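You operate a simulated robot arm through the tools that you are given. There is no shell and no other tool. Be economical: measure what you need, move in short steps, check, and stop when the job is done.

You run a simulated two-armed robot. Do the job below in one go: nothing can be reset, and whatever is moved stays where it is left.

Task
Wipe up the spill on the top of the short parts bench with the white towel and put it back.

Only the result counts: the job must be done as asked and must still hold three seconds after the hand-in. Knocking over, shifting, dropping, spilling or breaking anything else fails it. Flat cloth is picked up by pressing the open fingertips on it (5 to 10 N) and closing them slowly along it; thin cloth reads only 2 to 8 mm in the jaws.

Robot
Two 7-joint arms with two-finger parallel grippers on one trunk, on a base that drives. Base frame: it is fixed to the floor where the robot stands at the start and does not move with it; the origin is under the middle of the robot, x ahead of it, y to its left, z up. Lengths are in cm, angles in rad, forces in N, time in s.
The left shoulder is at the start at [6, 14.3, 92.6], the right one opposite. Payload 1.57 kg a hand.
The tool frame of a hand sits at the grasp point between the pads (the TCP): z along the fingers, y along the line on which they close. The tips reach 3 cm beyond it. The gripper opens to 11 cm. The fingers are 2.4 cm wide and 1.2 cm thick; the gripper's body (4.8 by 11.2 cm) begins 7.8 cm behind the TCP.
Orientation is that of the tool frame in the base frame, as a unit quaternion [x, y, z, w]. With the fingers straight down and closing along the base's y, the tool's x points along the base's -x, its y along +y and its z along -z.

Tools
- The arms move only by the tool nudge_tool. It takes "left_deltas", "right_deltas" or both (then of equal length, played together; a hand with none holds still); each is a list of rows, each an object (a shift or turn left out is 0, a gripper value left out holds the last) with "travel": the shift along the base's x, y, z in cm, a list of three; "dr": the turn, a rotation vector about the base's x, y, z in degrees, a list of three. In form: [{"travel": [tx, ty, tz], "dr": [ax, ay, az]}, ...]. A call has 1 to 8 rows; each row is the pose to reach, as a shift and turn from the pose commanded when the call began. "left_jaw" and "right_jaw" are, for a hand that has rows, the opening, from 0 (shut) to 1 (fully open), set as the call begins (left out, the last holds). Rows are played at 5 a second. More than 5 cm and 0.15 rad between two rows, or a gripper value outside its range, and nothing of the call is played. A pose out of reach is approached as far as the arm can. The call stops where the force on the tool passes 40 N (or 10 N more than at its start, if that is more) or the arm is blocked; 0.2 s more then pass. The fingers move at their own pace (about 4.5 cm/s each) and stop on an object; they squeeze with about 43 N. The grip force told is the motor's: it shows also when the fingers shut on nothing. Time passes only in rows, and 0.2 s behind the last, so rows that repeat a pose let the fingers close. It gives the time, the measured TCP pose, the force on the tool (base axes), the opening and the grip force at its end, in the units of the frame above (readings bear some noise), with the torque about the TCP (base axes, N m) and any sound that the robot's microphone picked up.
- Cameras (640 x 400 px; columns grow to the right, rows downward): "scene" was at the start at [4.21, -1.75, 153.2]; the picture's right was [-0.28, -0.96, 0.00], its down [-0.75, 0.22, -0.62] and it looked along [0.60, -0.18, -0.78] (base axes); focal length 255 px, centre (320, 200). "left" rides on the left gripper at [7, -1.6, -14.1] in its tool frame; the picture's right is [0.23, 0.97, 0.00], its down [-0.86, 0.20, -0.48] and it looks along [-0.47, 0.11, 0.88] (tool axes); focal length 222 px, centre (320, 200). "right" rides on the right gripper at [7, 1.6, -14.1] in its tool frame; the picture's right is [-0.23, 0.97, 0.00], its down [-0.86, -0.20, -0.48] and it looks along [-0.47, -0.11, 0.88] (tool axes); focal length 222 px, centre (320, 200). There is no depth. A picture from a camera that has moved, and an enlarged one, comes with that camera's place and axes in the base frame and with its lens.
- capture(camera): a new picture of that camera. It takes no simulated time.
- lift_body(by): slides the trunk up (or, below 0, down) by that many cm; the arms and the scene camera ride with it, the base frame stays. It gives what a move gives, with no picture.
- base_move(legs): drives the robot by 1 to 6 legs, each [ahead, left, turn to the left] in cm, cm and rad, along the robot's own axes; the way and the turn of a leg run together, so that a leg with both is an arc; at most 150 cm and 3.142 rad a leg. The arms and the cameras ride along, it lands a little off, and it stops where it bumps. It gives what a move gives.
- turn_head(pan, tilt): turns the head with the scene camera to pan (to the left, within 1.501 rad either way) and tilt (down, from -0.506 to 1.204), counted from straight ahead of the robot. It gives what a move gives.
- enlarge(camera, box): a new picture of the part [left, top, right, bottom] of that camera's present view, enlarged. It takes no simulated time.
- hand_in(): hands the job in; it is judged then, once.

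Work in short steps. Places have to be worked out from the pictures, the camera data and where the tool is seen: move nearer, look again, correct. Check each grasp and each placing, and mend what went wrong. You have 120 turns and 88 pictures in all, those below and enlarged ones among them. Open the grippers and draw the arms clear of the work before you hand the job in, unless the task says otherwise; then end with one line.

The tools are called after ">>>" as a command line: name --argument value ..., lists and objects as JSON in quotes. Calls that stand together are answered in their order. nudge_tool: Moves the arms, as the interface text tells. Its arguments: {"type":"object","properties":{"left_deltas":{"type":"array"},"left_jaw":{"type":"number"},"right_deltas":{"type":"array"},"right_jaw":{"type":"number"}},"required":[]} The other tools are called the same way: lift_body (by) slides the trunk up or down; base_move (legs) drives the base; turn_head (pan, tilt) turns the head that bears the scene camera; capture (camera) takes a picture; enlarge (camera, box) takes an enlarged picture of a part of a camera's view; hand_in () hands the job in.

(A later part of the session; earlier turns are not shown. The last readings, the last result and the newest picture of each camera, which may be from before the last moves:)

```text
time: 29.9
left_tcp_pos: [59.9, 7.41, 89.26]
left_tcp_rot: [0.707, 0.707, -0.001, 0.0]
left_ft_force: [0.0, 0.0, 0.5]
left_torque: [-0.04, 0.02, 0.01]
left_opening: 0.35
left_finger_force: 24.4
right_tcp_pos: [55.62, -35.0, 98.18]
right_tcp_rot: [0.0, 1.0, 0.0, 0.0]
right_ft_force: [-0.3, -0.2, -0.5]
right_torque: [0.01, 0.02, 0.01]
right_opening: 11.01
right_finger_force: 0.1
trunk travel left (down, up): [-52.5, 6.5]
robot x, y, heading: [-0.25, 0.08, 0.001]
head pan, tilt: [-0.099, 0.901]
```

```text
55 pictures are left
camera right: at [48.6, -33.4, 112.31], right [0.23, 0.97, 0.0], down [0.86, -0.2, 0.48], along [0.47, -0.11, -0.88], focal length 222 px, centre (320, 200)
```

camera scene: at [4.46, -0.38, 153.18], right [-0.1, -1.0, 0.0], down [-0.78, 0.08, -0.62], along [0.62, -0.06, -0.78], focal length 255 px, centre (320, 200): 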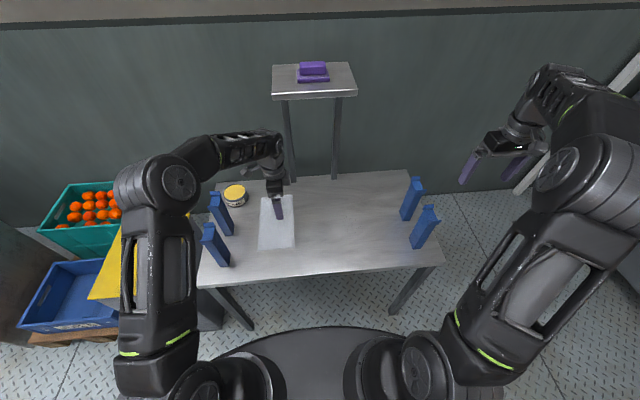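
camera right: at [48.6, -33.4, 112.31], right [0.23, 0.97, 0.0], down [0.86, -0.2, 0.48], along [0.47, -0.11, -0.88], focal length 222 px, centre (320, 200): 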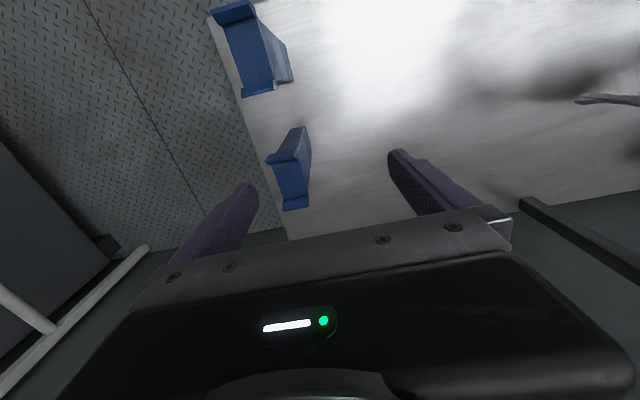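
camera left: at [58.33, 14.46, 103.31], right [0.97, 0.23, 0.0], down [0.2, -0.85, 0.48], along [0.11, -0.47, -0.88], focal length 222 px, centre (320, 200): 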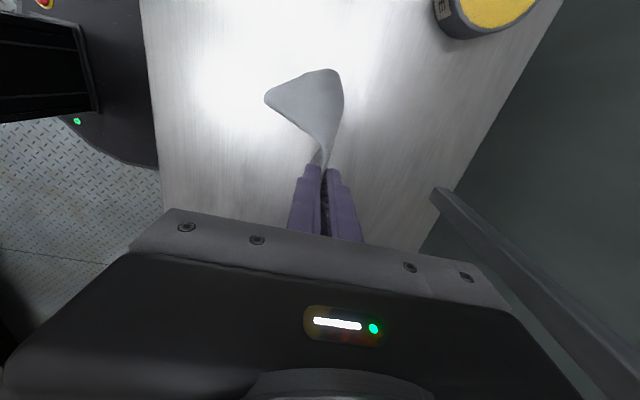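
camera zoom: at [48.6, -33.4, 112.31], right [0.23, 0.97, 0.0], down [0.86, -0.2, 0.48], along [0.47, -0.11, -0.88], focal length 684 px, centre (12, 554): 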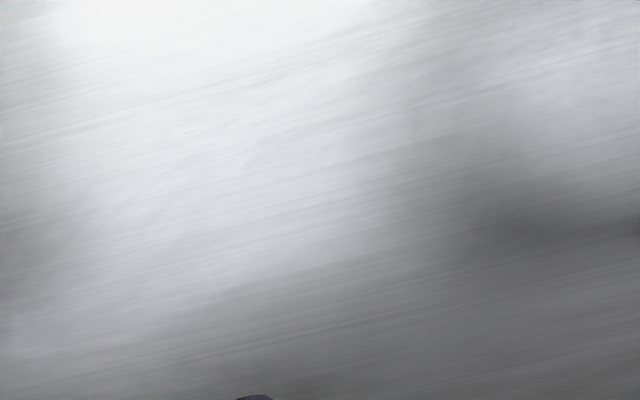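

The spill is gone completely. Now I carry the towel to y≈18 and lay it by lowering while pulling to -y, back to the grasp spot (60, 7.7).

>>> nudge_tool --left_deltas '[{"travel": [0, 4, 0]}, {"travel": [0.1, 8, 0]}, {"travel": [0.1, 10.5, 0]}, {"travel": [0.1, 10.5, -3]}, {"travel": [0.1, 10.5, -6]}, {"travel": [0.1, 9, -8]}, {"travel": [0.1, 7.5, -9.5]}, {"travel": [0.1, 6, -10.5]}]'

>>> capture --camera "left"

>>> enlarge --camera "scene" --box '[180, 150, 380, 280]'

```text
time: 31.7
left_tcp_pos: [60.06, 13.39, 78.89]
left_tcp_rot: [0.707, 0.707, 0.0, 0.0]
left_ft_force: [-0.7, 0.3, -0.3]
left_torque: [-0.01, 0.02, 0.02]
left_opening: 0.37
left_finger_force: 24.2
right_tcp_pos: [55.6, -35.0, 98.2]
right_tcp_rot: [0.0, 1.0, -0.001, 0.0]
right_ft_force: [-0.1, 0.3, 0.0]
right_torque: [0.02, -0.02, 0.01]
right_opening: 11.02
right_finger_force: 0.1
trunk travel left (down, up): [-52.5, 6.5]
robot x, y, heading: [-0.29, 0.32, 0.002]
head pan, tilt: [-0.099, 0.901]
```

```text
54 pictures are left
camera left: at [58.51, 20.33, 92.79], right [0.97, 0.23, 0.0], down [0.2, -0.86, 0.48], along [0.11, -0.47, -0.88], focal length 222 px, centre (320, 200)
```

left: 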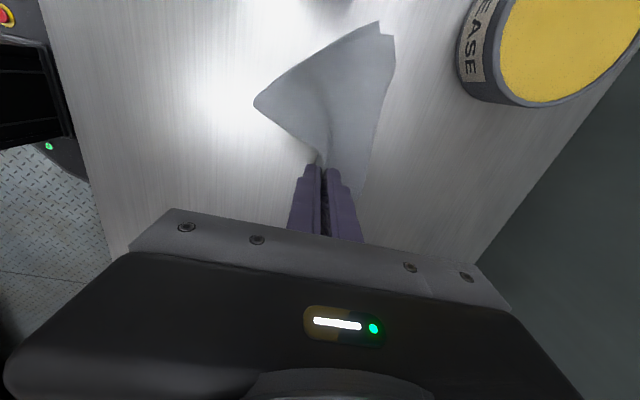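

```text
3.08 times, centred on (280, 215) of scene
camera zoom: at [4.48, -0.4, 153.18], right [-0.1, -1.0, 0.0], down [-0.78, 0.08, -0.62], along [0.62, -0.06, -0.78], focal length 784 px, centre (443, 154)
```

zoom: 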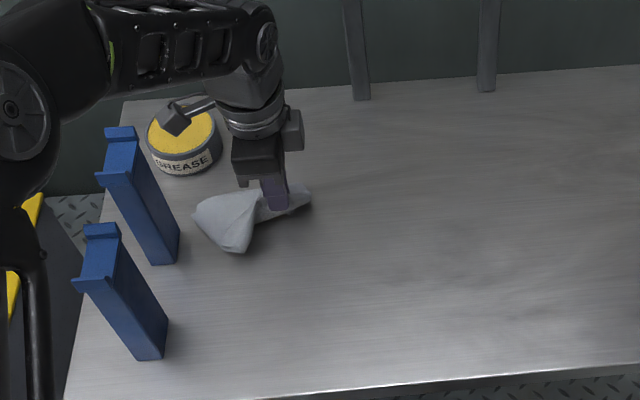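

The towel hangs folded in a tent. I finish the lay to near the bench and look at how it spreads.

>>> nudge_tool --left_deltas '[{"travel": [0, -2, -2]}, {"travel": [0, -4, -3]}, {"travel": [0, -5.7, -3.5]}, {"travel": [0, -5.7, -3.5]}]'

>>> capture --camera "left"

>>> enlarge --camera "scene" --box '[180, 150, 380, 280]'

```text
time: 32.7
left_tcp_pos: [60.22, 7.73, 75.37]
left_tcp_rot: [0.707, 0.707, 0.001, 0.0]
left_ft_force: [2.0, 0.6, 5.8]
left_torque: [0.03, -0.05, 0.0]
left_opening: 0.36
left_finger_force: 24.7
right_tcp_pos: [55.59, -34.93, 98.2]
right_tcp_rot: [0.0, 1.0, 0.0, 0.0]
right_ft_force: [0.0, 0.6, -0.1]
right_torque: [0.02, -0.03, -0.03]
right_opening: 11.0
right_finger_force: 0.0
trunk travel left (down, up): [-52.5, 6.5]
robot x, y, heading: [-0.28, -0.17, 0.001]
head pan, tilt: [-0.099, 0.901]
```

```text
52 pictures are left
camera left: at [58.52, 14.66, 89.39], right [0.97, 0.23, 0.0], down [0.2, -0.85, 0.48], along [0.11, -0.47, -0.88], focal length 222 px, centre (320, 200)
```

left: 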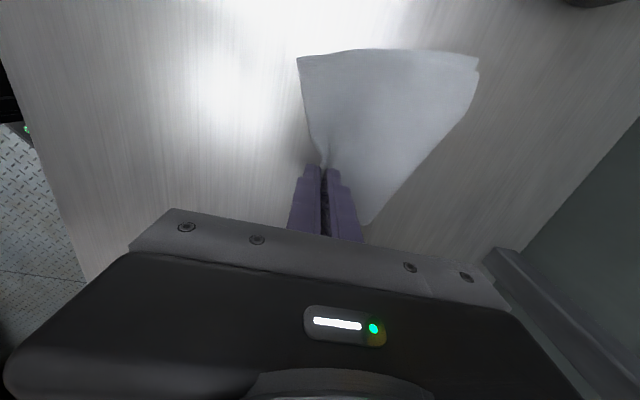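

```text
3.08 times, centred on (280, 215) of scene
camera zoom: at [4.42, -0.37, 153.19], right [-0.1, -1.0, 0.0], down [-0.78, 0.08, -0.62], along [0.62, -0.06, -0.78], focal length 784 px, centre (443, 154)
```

zoom: 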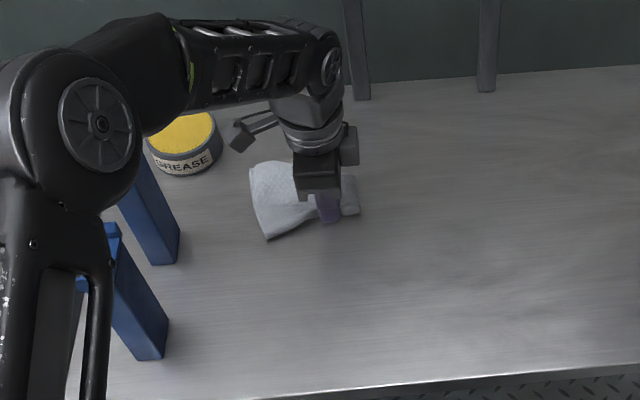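

Both halves lie folded over to the +x side. I release here, rise, and inspect how the layers lie, then unfold it by gripping a single layer.

>>> nudge_tool --left_deltas '[{"travel": [0, 0, 0.1]}, {"travel": [0, 0, 0.1]}, {"travel": [0, 0, 0.1]}, {"travel": [0, 0, 3]}, {"travel": [0, 0, 7]}, {"travel": [0, 0, 11]}, {"travel": [0, 0, 15]}, {"travel": [0, 0, 15]}]' --left_jaw 0.22

>>> capture --camera "left"

>>> enlarge --camera "scene" --box '[200, 150, 360, 255]'

```text
time: 34.5
left_tcp_pos: [59.93, 7.73, 90.23]
left_tcp_rot: [0.707, 0.707, 0.0, 0.0]
left_ft_force: [0.7, -0.3, -0.2]
left_torque: [-0.01, 0.01, 0.05]
left_opening: 2.43
left_finger_force: 0.1
right_tcp_pos: [55.56, -35.06, 98.16]
right_tcp_rot: [0.0, 1.0, 0.0, 0.0]
right_ft_force: [0.4, 0.0, 0.5]
right_torque: [-0.04, -0.01, 0.01]
right_opening: 11.0
right_finger_force: 0.0
trunk travel left (down, up): [-52.5, 6.5]
robot x, y, heading: [0.1, 0.1, -0.001]
head pan, tilt: [-0.099, 0.901]
```

```text
50 pictures are left
camera left: at [58.36, 14.67, 104.27], right [0.97, 0.23, 0.0], down [0.2, -0.85, 0.48], along [0.11, -0.47, -0.88], focal length 222 px, centre (320, 200)
```

left: 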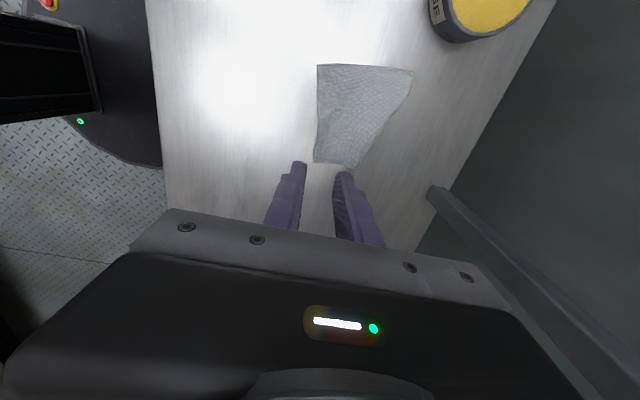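

```text
3.81 times, centred on (280, 202) of scene
camera zoom: at [4.49, -0.37, 153.18], right [-0.1, -1.0, 0.0], down [-0.78, 0.08, -0.62], along [0.62, -0.06, -0.78], focal length 971 px, centre (472, 190)
```

zoom: 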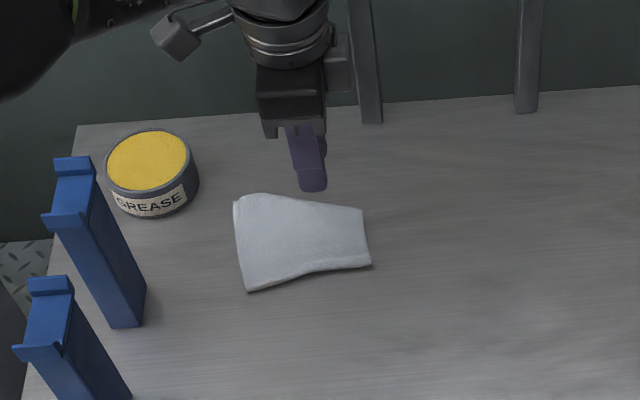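

A neat half fold. I zoom in to see the layers' edges.

>>> enlarge --camera "left" --box '[290, 40, 450, 190]'

>>> enlarge --camera "scene" --box '[250, 190, 305, 225]'

```text
2.67 times, centred on (370, 115) of left
camera zoom: at [58.36, 14.67, 104.27], right [0.97, 0.23, 0.0], down [0.2, -0.85, 0.48], along [0.11, -0.47, -0.88], focal length 592 px, centre (187, 427)
```

zoom: 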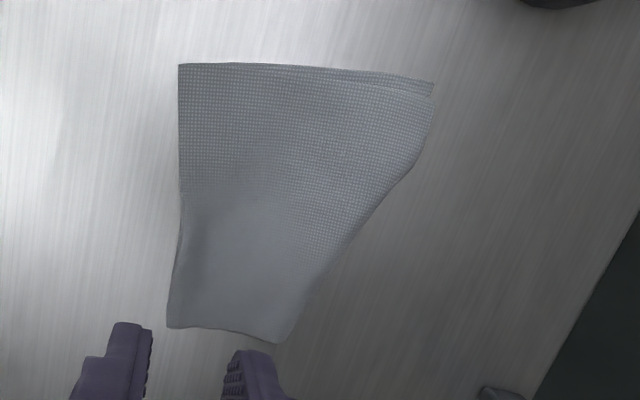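

```text
11.43 times, centred on (278, 208) of scene
camera zoom: at [4.49, -0.37, 153.18], right [-0.1, -1.0, 0.0], down [-0.78, 0.08, -0.62], along [0.62, -0.06, -0.78], focal length 2912 px, centre (806, 114)
```

zoom: 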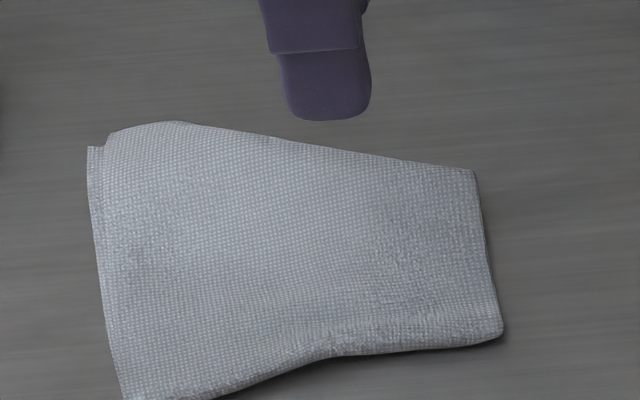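

The +x free edges of both layers nearly coincide. I'll try to pinch just the top layer near (65.5, 13) with light pressure; jaw reading tells one pleat (~0.35) from two (~0.7).

>>> nudge_tool --left_deltas '[{"travel": [2, 2, -2]}, {"travel": [4, 4, -5]}, {"travel": [5.6, 5.3, -8.5]}, {"travel": [5.6, 5.3, -12]}, {"travel": [5.6, 5.3, -13.8]}, {"travel": [5.6, 5.3, -14.2]}, {"travel": [5.6, 5.3, -14.4]}]' --left_jaw 0.33

>>> capture --camera "left"

```text
time: 36.1
left_tcp_pos: [65.68, 13.05, 75.77]
left_tcp_rot: [0.707, 0.707, 0.0, 0.0]
left_ft_force: [-1.0, -0.2, 2.0]
left_torque: [0.0, 0.01, 0.0]
left_opening: 3.64
left_finger_force: 0.0
right_tcp_pos: [55.71, -34.87, 98.26]
right_tcp_rot: [0.0, 1.0, 0.0, -0.001]
right_ft_force: [-0.3, 0.3, 0.3]
right_torque: [-0.01, -0.01, 0.0]
right_opening: 10.98
right_finger_force: 0.0
trunk travel left (down, up): [-52.5, 6.5]
robot x, y, heading: [-0.01, -0.03, 0.001]
head pan, tilt: [-0.099, 0.901]
```

```text
46 pictures are left
camera left: at [64.04, 19.98, 89.95], right [0.97, 0.23, 0.0], down [0.2, -0.86, 0.48], along [0.11, -0.47, -0.88], focal length 222 px, centre (320, 200)
```

left: 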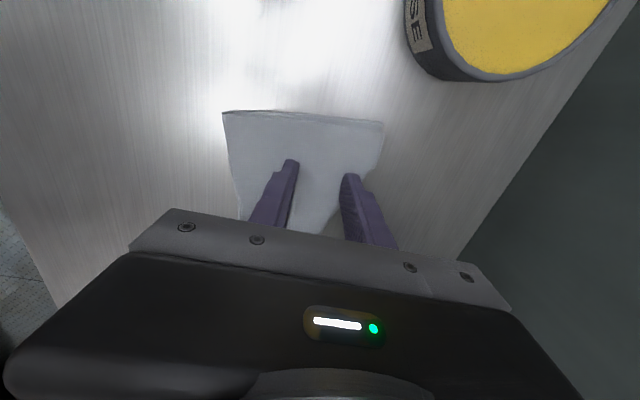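

Just about touching. I press a few tenths of a mm more and start closing slowly.

>>> nudge_tool --left_deltas '[{"travel": [0, 0, -0.1]}, {"travel": [0, 0, -0.15]}]'

>>> nudge_tool --left_deltas '[{"travel": [0, 0, 0]}, {"travel": [0, 0, 0]}]' --left_jaw 0.25

>>> enlarge --camera "left" --box '[200, 90, 440, 250]'

```text
time: 36.7
left_tcp_pos: [65.72, 13.0, 75.8]
left_tcp_rot: [0.707, 0.707, 0.0, -0.001]
left_ft_force: [0.6, -0.2, 2.8]
left_torque: [0.0, -0.05, -0.01]
left_opening: 3.61
left_finger_force: 0.2
right_tcp_pos: [55.64, -34.98, 98.28]
right_tcp_rot: [0.001, 1.0, 0.0, 0.0]
right_ft_force: [-0.5, 1.2, -0.2]
right_torque: [0.04, 0.02, -0.01]
right_opening: 11.03
right_finger_force: 0.1
trunk travel left (down, up): [-52.5, 6.5]
robot x, y, heading: [-0.05, 0.17, -0.002]
head pan, tilt: [-0.099, 0.901]
```

```text
time: 37.3
left_tcp_pos: [65.69, 12.87, 75.81]
left_tcp_rot: [0.707, 0.707, 0.0, 0.0]
left_ft_force: [0.4, 0.0, 1.4]
left_torque: [-0.02, -0.02, 0.01]
left_opening: 2.73
left_finger_force: 0.1
right_tcp_pos: [55.6, -35.03, 98.26]
right_tcp_rot: [0.0, 1.0, 0.0, 0.001]
right_ft_force: [-0.2, 0.2, 0.4]
right_torque: [0.02, 0.02, 0.02]
right_opening: 10.99
right_finger_force: 0.0
trunk travel left (down, up): [-52.5, 6.5]
robot x, y, heading: [0.08, 0.13, 0.002]
head pan, tilt: [-0.099, 0.901]
```

```text
2.50 times, centred on (320, 170) of left
camera zoom: at [64.04, 19.96, 89.78], right [0.97, 0.23, 0.0], down [0.2, -0.86, 0.48], along [0.11, -0.47, -0.88], focal length 555 px, centre (320, 275)
```

zoom: 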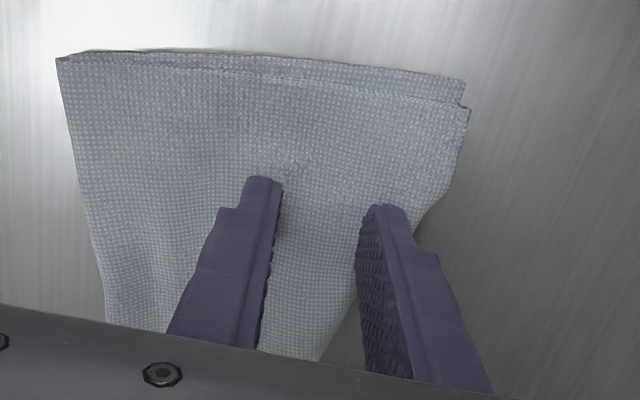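

Little force so far; I add 0.1 cm pressure and close on.

>>> nudge_tool --left_deltas '[{"travel": [0, 0, -0.12]}, {"travel": [0, 0, -0.12]}]'

>>> nudge_tool --left_deltas '[{"travel": [0, 0, 0]}, {"travel": [0, 0, 0]}]' --left_jaw 0.16

>>> enlarge --camera "left" --box '[200, 90, 440, 250]'

```text
time: 37.9
left_tcp_pos: [65.68, 12.97, 75.71]
left_tcp_rot: [0.708, 0.707, 0.001, 0.0]
left_ft_force: [-0.2, 0.1, 3.4]
left_torque: [-0.01, -0.03, 0.03]
left_opening: 2.74
left_finger_force: 0.2
right_tcp_pos: [55.79, -35.09, 98.15]
right_tcp_rot: [0.0, 1.0, 0.0, 0.001]
right_ft_force: [0.2, 0.6, -0.2]
right_torque: [0.0, 0.02, 0.01]
right_opening: 10.98
right_finger_force: 0.1
trunk travel left (down, up): [-52.5, 6.5]
robot x, y, heading: [-0.04, 0.38, -0.0]
head pan, tilt: [-0.099, 0.901]
```

```text
time: 38.5
left_tcp_pos: [65.73, 13.07, 75.53]
left_tcp_rot: [0.706, 0.708, 0.0, 0.001]
left_ft_force: [0.7, -0.7, 3.9]
left_torque: [0.01, 0.02, -0.03]
left_opening: 1.8
left_finger_force: 0.8
right_tcp_pos: [55.67, -35.06, 98.16]
right_tcp_rot: [0.0, 1.0, 0.0, 0.0]
right_ft_force: [-0.2, -0.4, 0.5]
right_torque: [0.01, 0.0, 0.01]
right_opening: 10.99
right_finger_force: 0.1
trunk travel left (down, up): [-52.5, 6.5]
robot x, y, heading: [0.03, 0.23, -0.002]
head pan, tilt: [-0.099, 0.901]
```

```text
2.50 times, centred on (320, 170) of left
camera zoom: at [64.04, 19.94, 89.69], right [0.97, 0.23, 0.0], down [0.2, -0.86, 0.48], along [0.11, -0.47, -0.88], focal length 555 px, centre (320, 275)
```

zoom: 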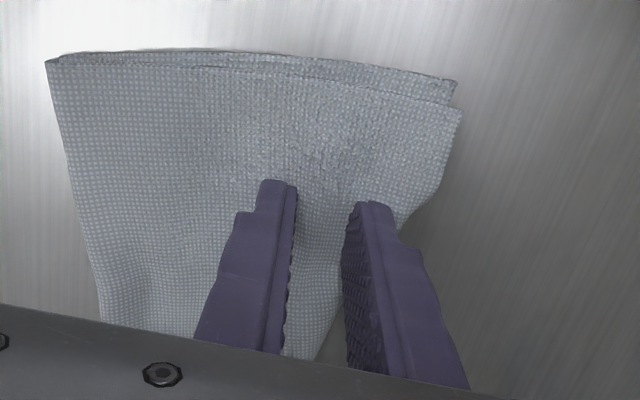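

A small ridge begins. I close the rest slowly and read the jaw.

>>> nudge_tool --left_deltas '[{"travel": [0, 0, -0.05]}, {"travel": [0, 0, -0.05]}]' --left_jaw 0.09

>>> nudge_tool --left_deltas '[{"travel": [0, 0, 0]}, {"travel": [0, 0, 0]}, {"travel": [0, 0, 0]}]' --left_jaw 0.0

>>> nudge_tool --left_deltas '[{"travel": [-0.5, 0, 1.5]}, {"travel": [-2, 0, 4]}, {"travel": [-4, 0, 6]}, {"travel": [-4, 0, 6]}]'

>>> capture --camera "left"

>>> enlarge --camera "scene" --box '[200, 150, 360, 255]'

```text
time: 39.1
left_tcp_pos: [65.69, 12.88, 75.57]
left_tcp_rot: [0.707, 0.707, 0.001, 0.0]
left_ft_force: [-0.8, 0.0, 5.4]
left_torque: [-0.03, -0.07, -0.03]
left_opening: 1.19
left_finger_force: 1.6
right_tcp_pos: [55.43, -35.07, 98.31]
right_tcp_rot: [0.0, 1.0, 0.001, 0.001]
right_ft_force: [-0.3, -0.1, -0.1]
right_torque: [-0.02, 0.0, 0.02]
right_opening: 10.97
right_finger_force: 0.0
trunk travel left (down, up): [-52.5, 6.5]
robot x, y, heading: [-0.06, -0.21, 0.002]
head pan, tilt: [-0.099, 0.901]
```

```text
time: 39.9
left_tcp_pos: [65.74, 12.98, 75.61]
left_tcp_rot: [0.707, 0.707, 0.0, 0.001]
left_ft_force: [0.5, 0.7, 7.7]
left_torque: [0.0, -0.04, 0.02]
left_opening: 0.27
left_finger_force: 24.0
right_tcp_pos: [55.49, -35.07, 98.22]
right_tcp_rot: [0.0, 1.0, 0.0, -0.001]
right_ft_force: [-0.2, -0.1, 1.3]
right_torque: [0.02, 0.02, 0.0]
right_opening: 11.01
right_finger_force: 0.1
trunk travel left (down, up): [-52.5, 6.5]
robot x, y, heading: [0.19, -0.2, 0.003]
head pan, tilt: [-0.099, 0.901]
```

```text
time: 40.9
left_tcp_pos: [61.85, 12.88, 81.49]
left_tcp_rot: [0.707, 0.707, 0.0, 0.0]
left_ft_force: [0.6, 0.0, 0.3]
left_torque: [0.02, -0.04, -0.01]
left_opening: 0.23
left_finger_force: 23.7
right_tcp_pos: [55.57, -34.99, 98.18]
right_tcp_rot: [0.0, 1.0, 0.0, 0.0]
right_ft_force: [0.4, 0.2, 0.8]
right_torque: [0.0, 0.0, 0.01]
right_opening: 10.97
right_finger_force: 0.1
trunk travel left (down, up): [-52.5, 6.5]
robot x, y, heading: [0.01, -0.14, -0.002]
head pan, tilt: [-0.099, 0.901]
```

```text
43 pictures are left
camera left: at [60.1, 19.88, 95.52], right [0.97, 0.23, 0.0], down [0.2, -0.86, 0.48], along [0.11, -0.47, -0.88], focal length 222 px, centre (320, 200)
```

left: 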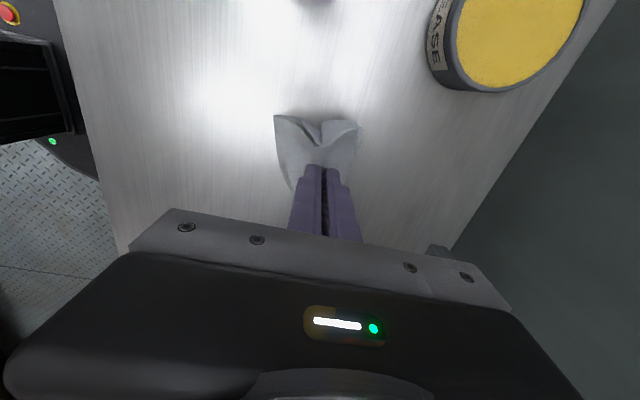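

```text
3.81 times, centred on (280, 202) of scene
camera zoom: at [4.5, -0.38, 153.18], right [-0.1, -1.0, 0.0], down [-0.78, 0.08, -0.62], along [0.62, -0.06, -0.78], focal length 971 px, centre (472, 190)
```

zoom: 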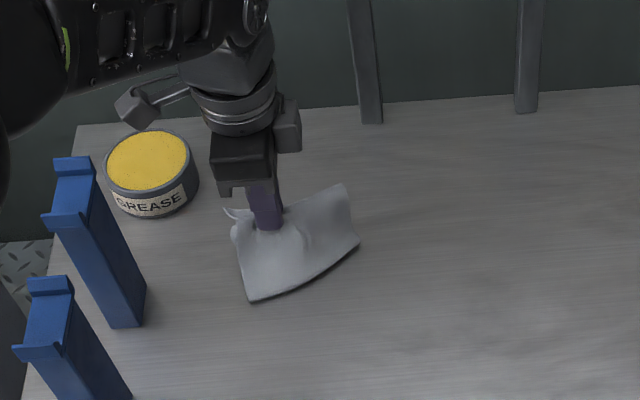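

0.23 cm — likely just the top layer. I carry it over towards -x and lower to unfold.

>>> nudge_tool --left_deltas '[{"travel": [-2.5, 0, 1]}, {"travel": [-5, 0, 1]}, {"travel": [-7.5, 0, 0]}, {"travel": [-10, 0, -1.5]}, {"travel": [-12, 0, -3]}, {"travel": [-13, 0, -4.5]}, {"travel": [-13, 0, -4.5]}]'

>>> capture --camera "left"

>>> enlarge --camera "scene" --box '[200, 150, 360, 255]'

```text
time: 42.5
left_tcp_pos: [48.61, 12.92, 76.99]
left_tcp_rot: [0.707, 0.707, 0.0, 0.001]
left_ft_force: [0.2, 0.5, 0.9]
left_torque: [0.03, 0.0, 0.05]
left_opening: 0.26
left_finger_force: 23.6
right_tcp_pos: [55.51, -34.97, 98.13]
right_tcp_rot: [0.0, 1.0, -0.001, -0.001]
right_ft_force: [1.0, 0.2, 0.4]
right_torque: [0.01, -0.02, 0.02]
right_opening: 10.97
right_finger_force: 0.1
trunk travel left (down, up): [-52.5, 6.5]
robot x, y, heading: [-0.16, -0.17, -0.003]
head pan, tilt: [-0.099, 0.901]
```

```text
41 pictures are left
camera left: at [47.04, 19.92, 91.12], right [0.97, 0.23, 0.0], down [0.2, -0.85, 0.48], along [0.11, -0.47, -0.88], focal length 222 px, centre (320, 200)
```

left: 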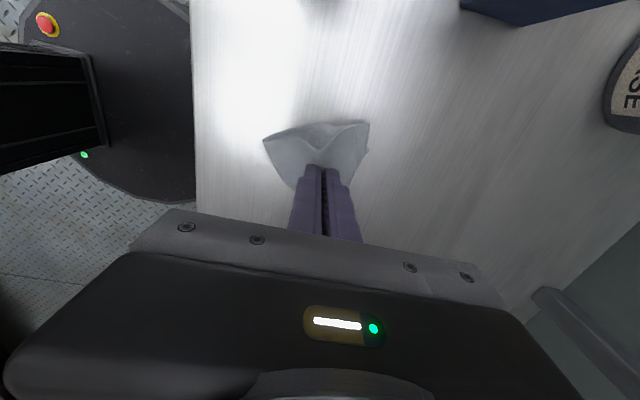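

```text
3.81 times, centred on (280, 202) of scene
camera zoom: at [4.46, -0.37, 153.18], right [-0.1, -1.0, 0.0], down [-0.78, 0.08, -0.62], along [0.62, -0.06, -0.78], focal length 971 px, centre (472, 190)
```

zoom: 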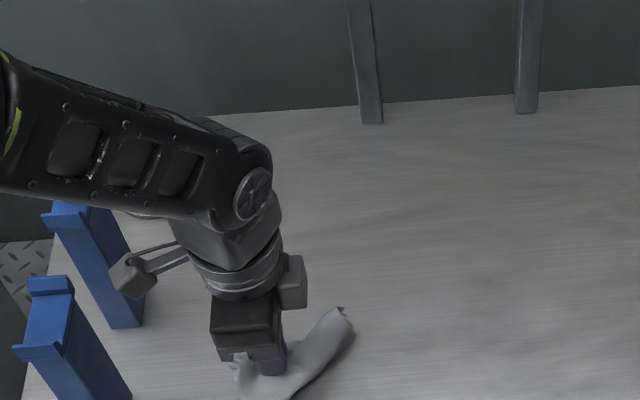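

The whole towel came along. I lift it higher to see how it hangs.

>>> nudge_tool --left_deltas '[{"travel": [2, -1, 4]}, {"travel": [4, -2, 8.5]}, {"travel": [6, -3, 13]}, {"travel": [8, -4, 17.5]}, {"travel": [10, -5, 21]}, {"travel": [10, -5, 21]}]'

>>> enlarge --camera "scene" --box '[200, 100, 380, 230]'

>>> enlarge --camera "left" --box '[200, 50, 440, 250]'

>>> capture --camera "right"

```text
refused: row 2 steps farther than a row can; nothing moved
```

```text
3.08 times, centred on (290, 165) of scene
camera zoom: at [4.46, -0.37, 153.18], right [-0.1, -1.0, 0.0], down [-0.78, 0.08, -0.62], along [0.62, -0.06, -0.78], focal length 784 px, centre (412, 308)
```

zoom: 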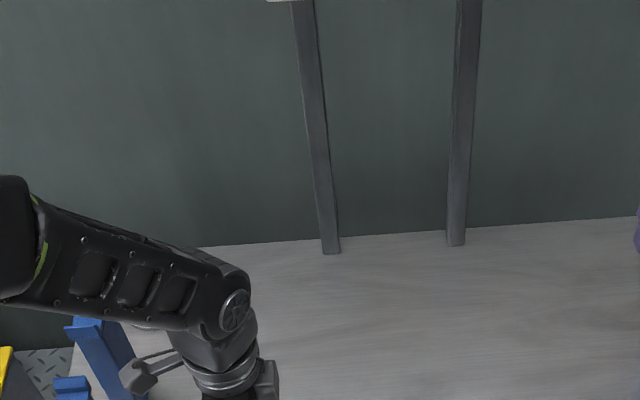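

```text
2.00 times, centred on (320, 150) of left
camera zoom: at [47.04, 19.92, 91.12], right [0.97, 0.23, 0.0], down [0.2, -0.85, 0.48], along [0.11, -0.47, -0.88], focal length 444 px, centre (320, 300)
```

zoom: 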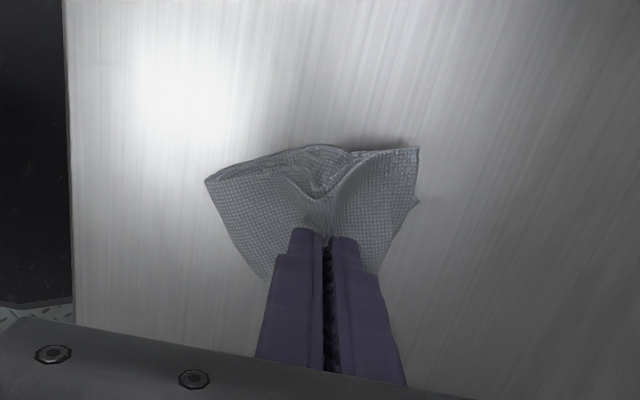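

```text
37 pictures are left
camera right: at [48.58, -33.42, 112.34], right [0.23, 0.97, 0.0], down [0.86, -0.2, 0.48], along [0.47, -0.11, -0.88], focal length 222 px, centre (320, 200)
```

right: 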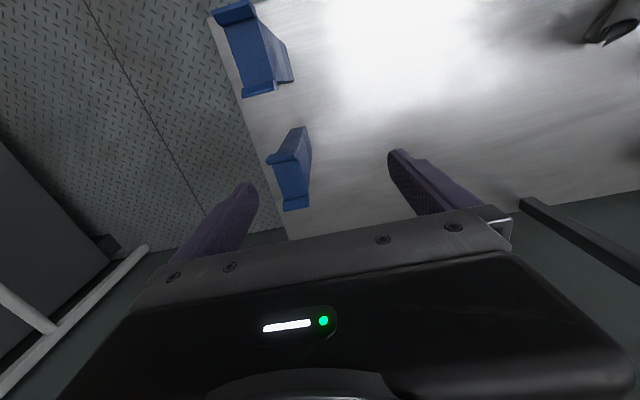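

One step was too big. I lift with smaller steps.

>>> nudge_tool --left_deltas '[{"travel": [1, -0.5, 4]}, {"travel": [2.5, -1, 8.2]}, {"travel": [4, -2, 12.4]}, {"travel": [5.5, -3, 16.6]}, {"travel": [7, -4, 20.5]}, {"travel": [9, -5, 23]}, {"travel": [9, -5, 23]}]'

>>> enlarge --camera "scene" --box '[200, 100, 380, 230]'

>>> enlarge --camera "left" --box '[200, 50, 440, 250]'

```text
time: 44.1
left_tcp_pos: [57.86, 8.09, 100.04]
left_tcp_rot: [0.707, 0.707, 0.001, 0.0]
left_ft_force: [0.8, 0.3, -0.2]
left_torque: [0.0, -0.02, 0.0]
left_opening: 0.25
left_finger_force: 24.7
right_tcp_pos: [55.58, -34.97, 98.24]
right_tcp_rot: [0.0, 1.0, 0.0, 0.0]
right_ft_force: [0.1, 0.1, 0.7]
right_torque: [0.05, -0.05, -0.03]
right_opening: 10.99
right_finger_force: 0.1
trunk travel left (down, up): [-52.5, 6.5]
robot x, y, heading: [0.27, -0.13, -0.003]
head pan, tilt: [-0.099, 0.901]
```

```text
3.08 times, centred on (290, 165) of scene
camera zoom: at [4.44, -0.36, 153.18], right [-0.1, -1.0, 0.0], down [-0.78, 0.08, -0.62], along [0.62, -0.06, -0.78], focal length 784 px, centre (412, 308)
```

zoom: 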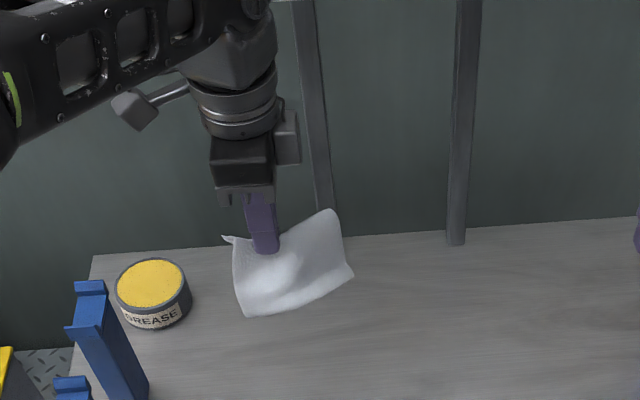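

```text
2.00 times, centred on (320, 150) of left
camera zoom: at [56.16, 15.02, 114.18], right [0.97, 0.23, 0.0], down [0.2, -0.85, 0.48], along [0.11, -0.47, -0.88], focal length 444 px, centre (320, 300)
```

zoom: 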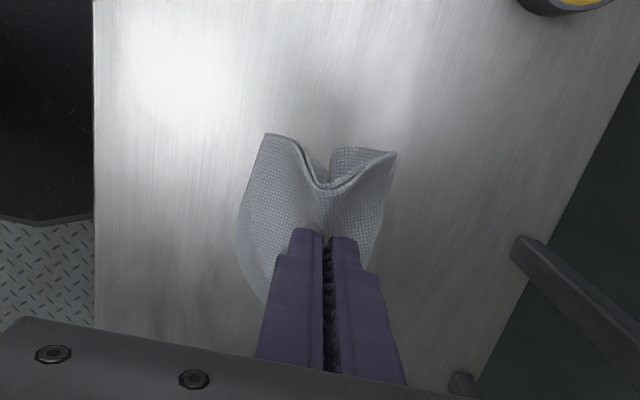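

The layers cling together. I bring the right hand's camera nearer to see sideways how the towel hangs.

>>> nudge_tool --right_deltas '[{"travel": [-2, 4, 0]}, {"travel": [-4, 8, 0]}, {"travel": [-6, 12, 0]}, {"travel": [-8, 16, 0]}, {"travel": [-8, 18, 0]}, {"travel": [-8, 18, 0]}]'

>>> enlarge --camera "right" --box '[420, 100, 640, 260]'

```text
time: 45.5
left_tcp_pos: [57.85, 7.89, 100.07]
left_tcp_rot: [0.707, 0.707, 0.0, 0.0]
left_ft_force: [0.1, -0.3, 0.3]
left_torque: [0.02, -0.01, 0.01]
left_opening: 0.27
left_finger_force: 23.5
right_tcp_pos: [47.42, -16.83, 98.41]
right_tcp_rot: [0.0, 1.0, 0.0, 0.0]
right_ft_force: [0.3, 0.2, 0.2]
right_torque: [-0.03, -0.04, 0.0]
right_opening: 10.98
right_finger_force: 0.0
trunk travel left (down, up): [-52.5, 6.5]
robot x, y, heading: [-0.12, -0.17, 0.0]
head pan, tilt: [-0.099, 0.901]
```

```text
2.50 times, centred on (530, 180) of right
camera zoom: at [40.44, -15.4, 112.47], right [0.23, 0.97, 0.0], down [0.85, -0.2, 0.48], along [0.47, -0.11, -0.88], focal length 555 px, centre (-205, 250)
```

zoom: 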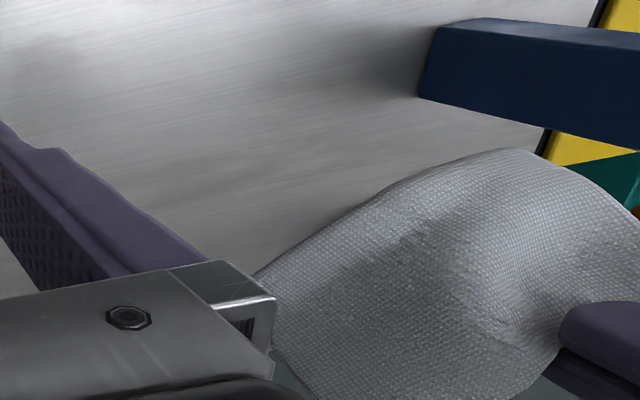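

The towel is fairly stiff and stays half folded. I lay it down again, pulling towards +x/+y so it trails flat, at its home region.

>>> nudge_tool --right_deltas '[{"travel": [2, -4, 0]}, {"travel": [4, -8, 0]}, {"travel": [6, -12, 0]}, {"travel": [8, -16, 0]}, {"travel": [8, -18, 0]}, {"travel": [8, -18, 0]}]' --left_deltas '[{"travel": [0, 0, -4]}, {"travel": [0, 0, -8.5]}, {"travel": [0, 0, -13]}, {"travel": [1, 0.5, -17]}, {"travel": [3, 2, -20]}, {"travel": [5, 3.5, -22]}]'

>>> nudge_tool --left_deltas '[{"travel": [0.5, 1, -1]}, {"travel": [1, 2, -2]}, {"travel": [1.5, 2.5, -2.2]}, {"travel": [1.5, 2.5, -2.2]}]'

>>> enlarge --camera "left" --box '[160, 0, 480, 200]'

>>> enlarge --camera "scene" --box '[220, 165, 340, 245]'

```text
time: 46.9
left_tcp_pos: [62.93, 11.51, 77.98]
left_tcp_rot: [0.707, 0.707, 0.0, 0.0]
left_ft_force: [0.0, -0.1, 0.0]
left_torque: [0.02, 0.02, -0.01]
left_opening: 0.24
left_finger_force: 23.7
right_tcp_pos: [55.59, -34.88, 98.37]
right_tcp_rot: [0.0, 1.0, 0.0, 0.001]
right_ft_force: [-0.3, 0.9, 0.4]
right_torque: [0.03, 0.02, -0.01]
right_opening: 10.97
right_finger_force: 0.1
trunk travel left (down, up): [-52.5, 6.5]
robot x, y, heading: [0.23, 0.2, 0.001]
head pan, tilt: [-0.099, 0.901]
```

```text
time: 47.9
left_tcp_pos: [64.2, 14.05, 75.99]
left_tcp_rot: [0.707, 0.707, 0.0, 0.0]
left_ft_force: [0.4, -0.5, 1.5]
left_torque: [-0.01, 0.01, 0.05]
left_opening: 0.26
left_finger_force: 24.3
right_tcp_pos: [55.46, -34.9, 98.44]
right_tcp_rot: [0.0, 1.0, -0.001, 0.0]
right_ft_force: [0.3, -1.1, -0.1]
right_torque: [0.01, 0.02, -0.01]
right_opening: 11.01
right_finger_force: 0.1
trunk travel left (down, up): [-52.5, 6.5]
robot x, y, heading: [0.05, -0.04, 0.001]
head pan, tilt: [-0.099, 0.901]
```

```text
2.00 times, centred on (320, 100) of left
camera zoom: at [62.61, 20.99, 89.92], right [0.97, 0.23, 0.0], down [0.2, -0.86, 0.48], along [0.11, -0.47, -0.88], focal length 444 px, centre (320, 400)
```

zoom: 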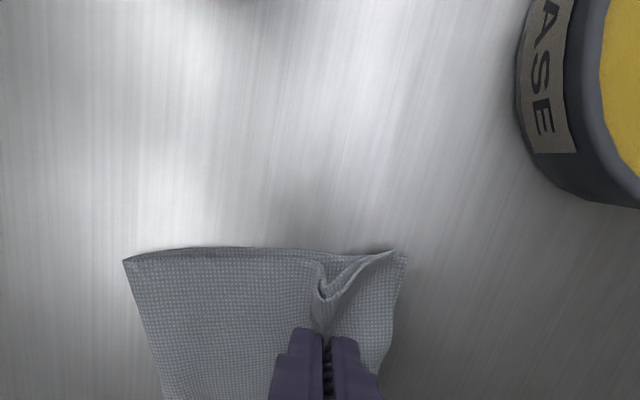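

```text
5.00 times, centred on (280, 205) of scene
camera zoom: at [4.45, -0.38, 153.18], right [-0.1, -1.0, 0.0], down [-0.78, 0.08, -0.62], along [0.62, -0.06, -0.78], focal length 1274 px, centre (520, 175)
```

zoom: 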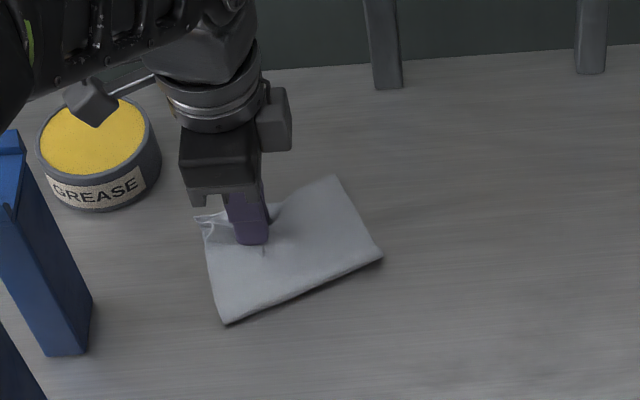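

Only the top layer is pinched (the bottom edge is straight beneath it). I lift straight up and shake gently to see whether the bottom half falls open.

>>> nudge_tool --left_deltas '[{"travel": [-1, 0, 4]}, {"travel": [-2, 0, 8.5]}, {"travel": [-3, 0, 13]}, {"travel": [-4, 0, 17.5]}, {"travel": [-4, 0, 22]}, {"travel": [-4, 0, 26]}, {"travel": [-4, 0, 28]}, {"travel": [-4, 0, 28]}]'

>>> nudge_tool --left_deltas '[{"travel": [0, 0, 4]}, {"travel": [0, 0, -0.5]}, {"travel": [0, 0, 4]}, {"travel": [0, 0, -0.5]}, {"travel": [4, 0, 0]}, {"travel": [-0.5, 0, 0]}, {"travel": [4, 0, 0]}, {"travel": [0, 0, 0]}]'

>>> nudge_tool --left_deltas '[{"travel": [0, 0, 0]}, {"travel": [0, 0, 0]}, {"travel": [0, 0, 0]}, {"travel": [0, 0, 0]}, {"travel": [0, 0, 0]}, {"travel": [0, 0, 0]}, {"travel": [0, 0, 0]}, {"travel": [0, 0, 0]}]'

>>> enlarge --camera "scene" --box '[200, 100, 380, 230]'

>>> enlarge --camera "left" --box '[200, 50, 440, 250]'

```text
time: 49.7
left_tcp_pos: [60.28, 14.07, 103.96]
left_tcp_rot: [0.707, 0.707, 0.0, 0.0]
left_ft_force: [0.4, 0.2, -1.1]
left_torque: [-0.02, -0.01, -0.02]
left_opening: 0.23
left_finger_force: 23.8
right_tcp_pos: [55.5, -34.88, 98.31]
right_tcp_rot: [-0.001, 1.0, 0.001, 0.0]
right_ft_force: [0.0, 0.0, 0.1]
right_torque: [-0.04, 0.01, 0.02]
right_opening: 10.98
right_finger_force: 0.1
trunk travel left (down, up): [-52.5, 6.5]
robot x, y, heading: [0.25, -0.18, 0.001]
head pan, tilt: [-0.099, 0.901]
```

```text
time: 51.5
left_tcp_pos: [60.27, 13.83, 103.83]
left_tcp_rot: [0.708, 0.707, 0.0, 0.0]
left_ft_force: [-0.8, -0.3, 0.1]
left_torque: [-0.02, -0.03, 0.03]
left_opening: 0.25
left_finger_force: 23.8
left hand out of reach, approached as far as the arm can: row 1, 3, 5, 7
right_tcp_pos: [55.48, -34.99, 98.33]
right_tcp_rot: [0.0, 1.0, 0.0, 0.0]
right_ft_force: [0.1, 0.3, 0.5]
right_torque: [-0.01, -0.02, 0.0]
right_opening: 11.01
right_finger_force: 0.1
trunk travel left (down, up): [-52.5, 6.5]
robot x, y, heading: [-0.21, -0.05, 0.002]
head pan, tilt: [-0.099, 0.901]
```

```text
time: 53.3
left_tcp_pos: [60.12, 13.97, 103.87]
left_tcp_rot: [0.708, 0.707, -0.001, 0.0]
left_ft_force: [-1.1, 0.9, -0.6]
left_torque: [0.03, 0.03, -0.02]
left_opening: 0.21
left_finger_force: 23.6
right_tcp_pos: [55.5, -34.9, 98.32]
right_tcp_rot: [0.0, 1.0, -0.001, 0.0]
right_ft_force: [0.8, 0.0, -0.9]
right_torque: [0.0, -0.02, 0.0]
right_opening: 11.01
right_finger_force: 0.1
trunk travel left (down, up): [-52.5, 6.5]
robot x, y, heading: [-0.33, -0.1, 0.002]
head pan, tilt: [-0.099, 0.901]
```

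```text
3.08 times, centred on (290, 165) of scene
camera zoom: at [4.47, -0.37, 153.18], right [-0.1, -1.0, 0.0], down [-0.78, 0.08, -0.62], along [0.62, -0.06, -0.78], focal length 784 px, centre (412, 308)
```

zoom: 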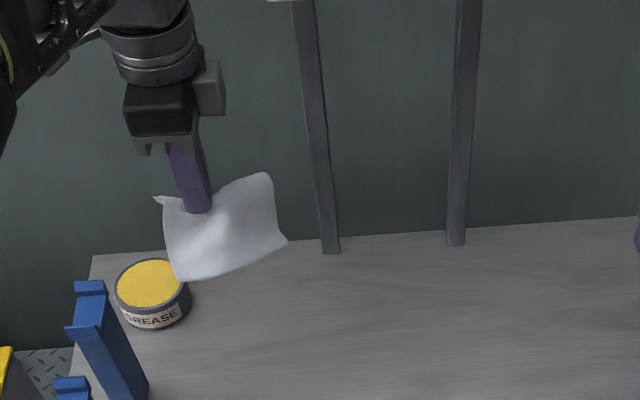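

```text
2.00 times, centred on (320, 150) of left
camera zoom: at [58.55, 20.89, 117.89], right [0.97, 0.23, 0.0], down [0.2, -0.86, 0.48], along [0.11, -0.47, -0.88], focal length 444 px, centre (320, 300)
```

zoom: 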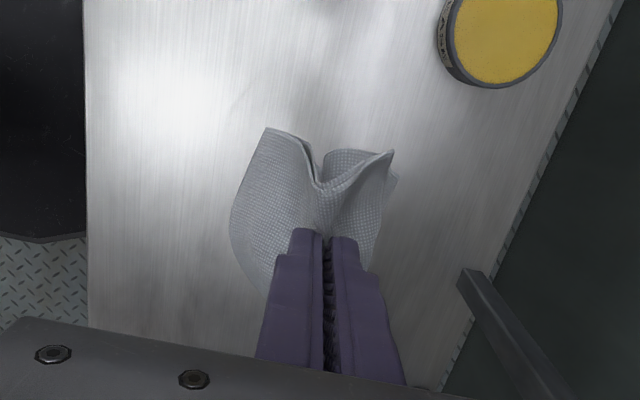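

The halves stay clinging, so I'll lay the towel down neatly folded, centred on its original place (60.2, 10.7): pinch to end at about (62.6, 12.7).

>>> nudge_tool --left_deltas '[{"travel": [-1, -1.5, -4]}, {"travel": [-2, -3, -8.3]}, {"travel": [-3, -4.5, -12.5]}, {"travel": [-4, -5, -17]}, {"travel": [-4, -5, -21]}, {"travel": [-3, -4.5, -24]}, {"travel": [-1, -3.5, -26]}, {"travel": [1, -2.2, -27.5]}]'

>>> nudge_tool --left_deltas '[{"travel": [0.6, 0.5, -0.5]}, {"travel": [1.2, 0.8, -0.7]}, {"travel": [1.2, 0.8, -0.7]}]'

>>> enlarge --camera "scene" --box '[220, 165, 340, 245]'

```text
time: 55.1
left_tcp_pos: [61.31, 11.8, 76.25]
left_tcp_rot: [0.707, 0.707, 0.0, 0.0]
left_ft_force: [-0.6, -0.9, 0.5]
left_torque: [-0.01, 0.0, -0.01]
left_opening: 0.23
left_finger_force: 23.8
right_tcp_pos: [55.49, -34.95, 98.32]
right_tcp_rot: [0.0, 1.0, 0.0, 0.0]
right_ft_force: [0.0, 0.1, -0.4]
right_torque: [-0.02, 0.02, 0.02]
right_opening: 10.97
right_finger_force: 0.0
trunk travel left (down, up): [-52.5, 6.5]
robot x, y, heading: [0.04, 0.21, 0.003]
head pan, tilt: [-0.099, 0.901]
```

```text
time: 55.9
left_tcp_pos: [62.43, 12.57, 75.76]
left_tcp_rot: [0.707, 0.707, 0.0, -0.001]
left_ft_force: [-0.4, -0.6, 3.5]
left_torque: [0.04, 0.0, 0.01]
left_opening: 0.22
left_finger_force: 23.8
right_tcp_pos: [55.5, -34.94, 98.28]
right_tcp_rot: [0.002, 1.0, 0.001, 0.0]
right_ft_force: [-0.7, -0.3, -0.2]
right_torque: [-0.03, -0.02, -0.01]
right_opening: 11.0
right_finger_force: 0.0
trunk travel left (down, up): [-52.5, 6.5]
robot x, y, heading: [-0.3, 0.19, 0.0]
head pan, tilt: [-0.099, 0.901]
```

```text
5.00 times, centred on (280, 205) of scene
camera zoom: at [4.42, -0.39, 153.18], right [-0.1, -1.0, 0.0], down [-0.78, 0.08, -0.62], along [0.62, -0.06, -0.78], focal length 1274 px, centre (520, 175)
```

zoom: 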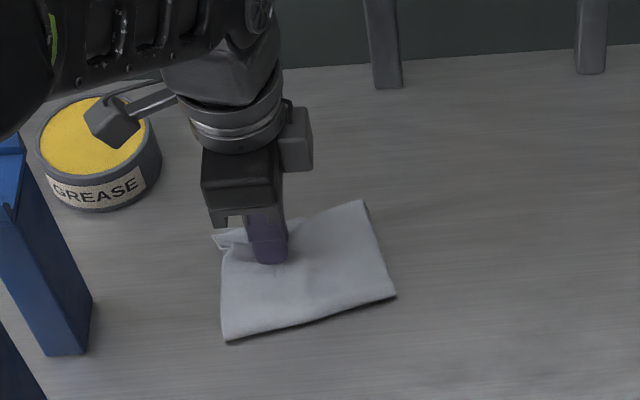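

It lies flat with the fold. I open the fingers slowly while in contact so that the pleat spreads, then rise straight up and look.

>>> nudge_tool --left_deltas '[{"travel": [0, 0, 0]}, {"travel": [0, 0, 0]}]' --left_jaw 0.12

>>> nudge_tool --left_deltas '[{"travel": [0, 0, 0]}, {"travel": [0, 0, 0]}]' --left_jaw 0.28

>>> nudge_tool --left_deltas '[{"travel": [0, 0, 1]}, {"travel": [0, 0, 3]}, {"travel": [0, 0, 6]}, {"travel": [0, 0, 10]}, {"travel": [0, 0, 14]}, {"travel": [0, 0, 14]}]'

>>> capture --camera "left"

>>> enlarge --camera "scene" --box '[220, 165, 340, 245]'

```text
time: 56.5
left_tcp_pos: [62.5, 12.64, 75.55]
left_tcp_rot: [0.707, 0.707, 0.0, 0.0]
left_ft_force: [0.3, 0.0, 1.3]
left_torque: [-0.03, 0.0, 0.01]
left_opening: 1.29
left_finger_force: 0.1
right_tcp_pos: [55.56, -35.02, 98.35]
right_tcp_rot: [0.0, 1.0, 0.0, 0.0]
right_ft_force: [-0.2, -0.4, 0.3]
right_torque: [-0.01, 0.01, 0.02]
right_opening: 10.99
right_finger_force: 0.0
trunk travel left (down, up): [-52.5, 6.5]
robot x, y, heading: [0.25, 0.1, 0.002]
head pan, tilt: [-0.099, 0.901]
```

```text
time: 57.1
left_tcp_pos: [62.43, 12.62, 75.71]
left_tcp_rot: [0.707, 0.707, 0.0, 0.0]
left_ft_force: [0.0, -0.7, 0.9]
left_torque: [0.0, -0.01, 0.0]
left_opening: 3.02
left_finger_force: 0.1
right_tcp_pos: [55.57, -35.08, 98.22]
right_tcp_rot: [0.0, 1.0, 0.0, 0.0]
right_ft_force: [0.0, 0.6, 0.0]
right_torque: [-0.02, -0.01, -0.02]
right_opening: 11.0
right_finger_force: 0.1
trunk travel left (down, up): [-52.5, 6.5]
robot x, y, heading: [0.17, 0.33, 0.0]
head pan, tilt: [-0.099, 0.901]
```

```text
time: 58.5
left_tcp_pos: [62.42, 12.61, 89.67]
left_tcp_rot: [0.707, 0.707, 0.0, 0.001]
left_ft_force: [-0.3, -1.1, 1.1]
left_torque: [0.01, 0.01, -0.02]
left_opening: 3.08
left_finger_force: 0.0
right_tcp_pos: [55.53, -35.04, 98.31]
right_tcp_rot: [-0.001, 1.0, 0.0, -0.001]
right_ft_force: [0.9, 0.8, -0.2]
right_torque: [0.03, 0.01, -0.01]
right_opening: 11.0
right_finger_force: 0.0
trunk travel left (down, up): [-52.5, 6.5]
robot x, y, heading: [-0.1, -0.25, -0.004]
head pan, tilt: [-0.099, 0.901]
```

```text
28 pictures are left
camera left: at [60.8, 19.57, 103.77], right [0.97, 0.23, 0.0], down [0.2, -0.85, 0.48], along [0.11, -0.47, -0.88], focal length 222 px, centre (320, 200)
```

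left: 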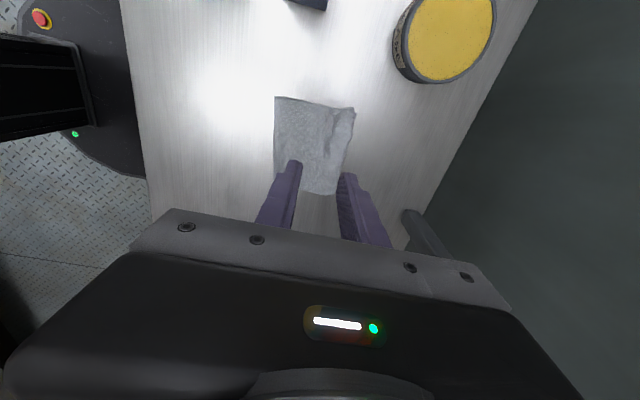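

```text
5.00 times, centred on (280, 205) of scene
camera zoom: at [4.49, -0.37, 153.18], right [-0.1, -1.0, 0.0], down [-0.78, 0.08, -0.62], along [0.62, -0.06, -0.78], focal length 1274 px, centre (520, 175)
```

zoom: 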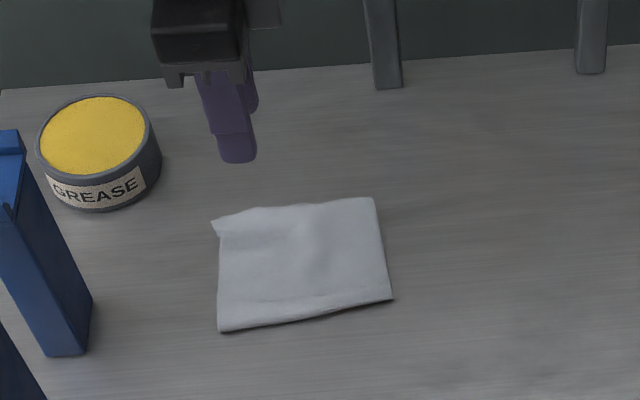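

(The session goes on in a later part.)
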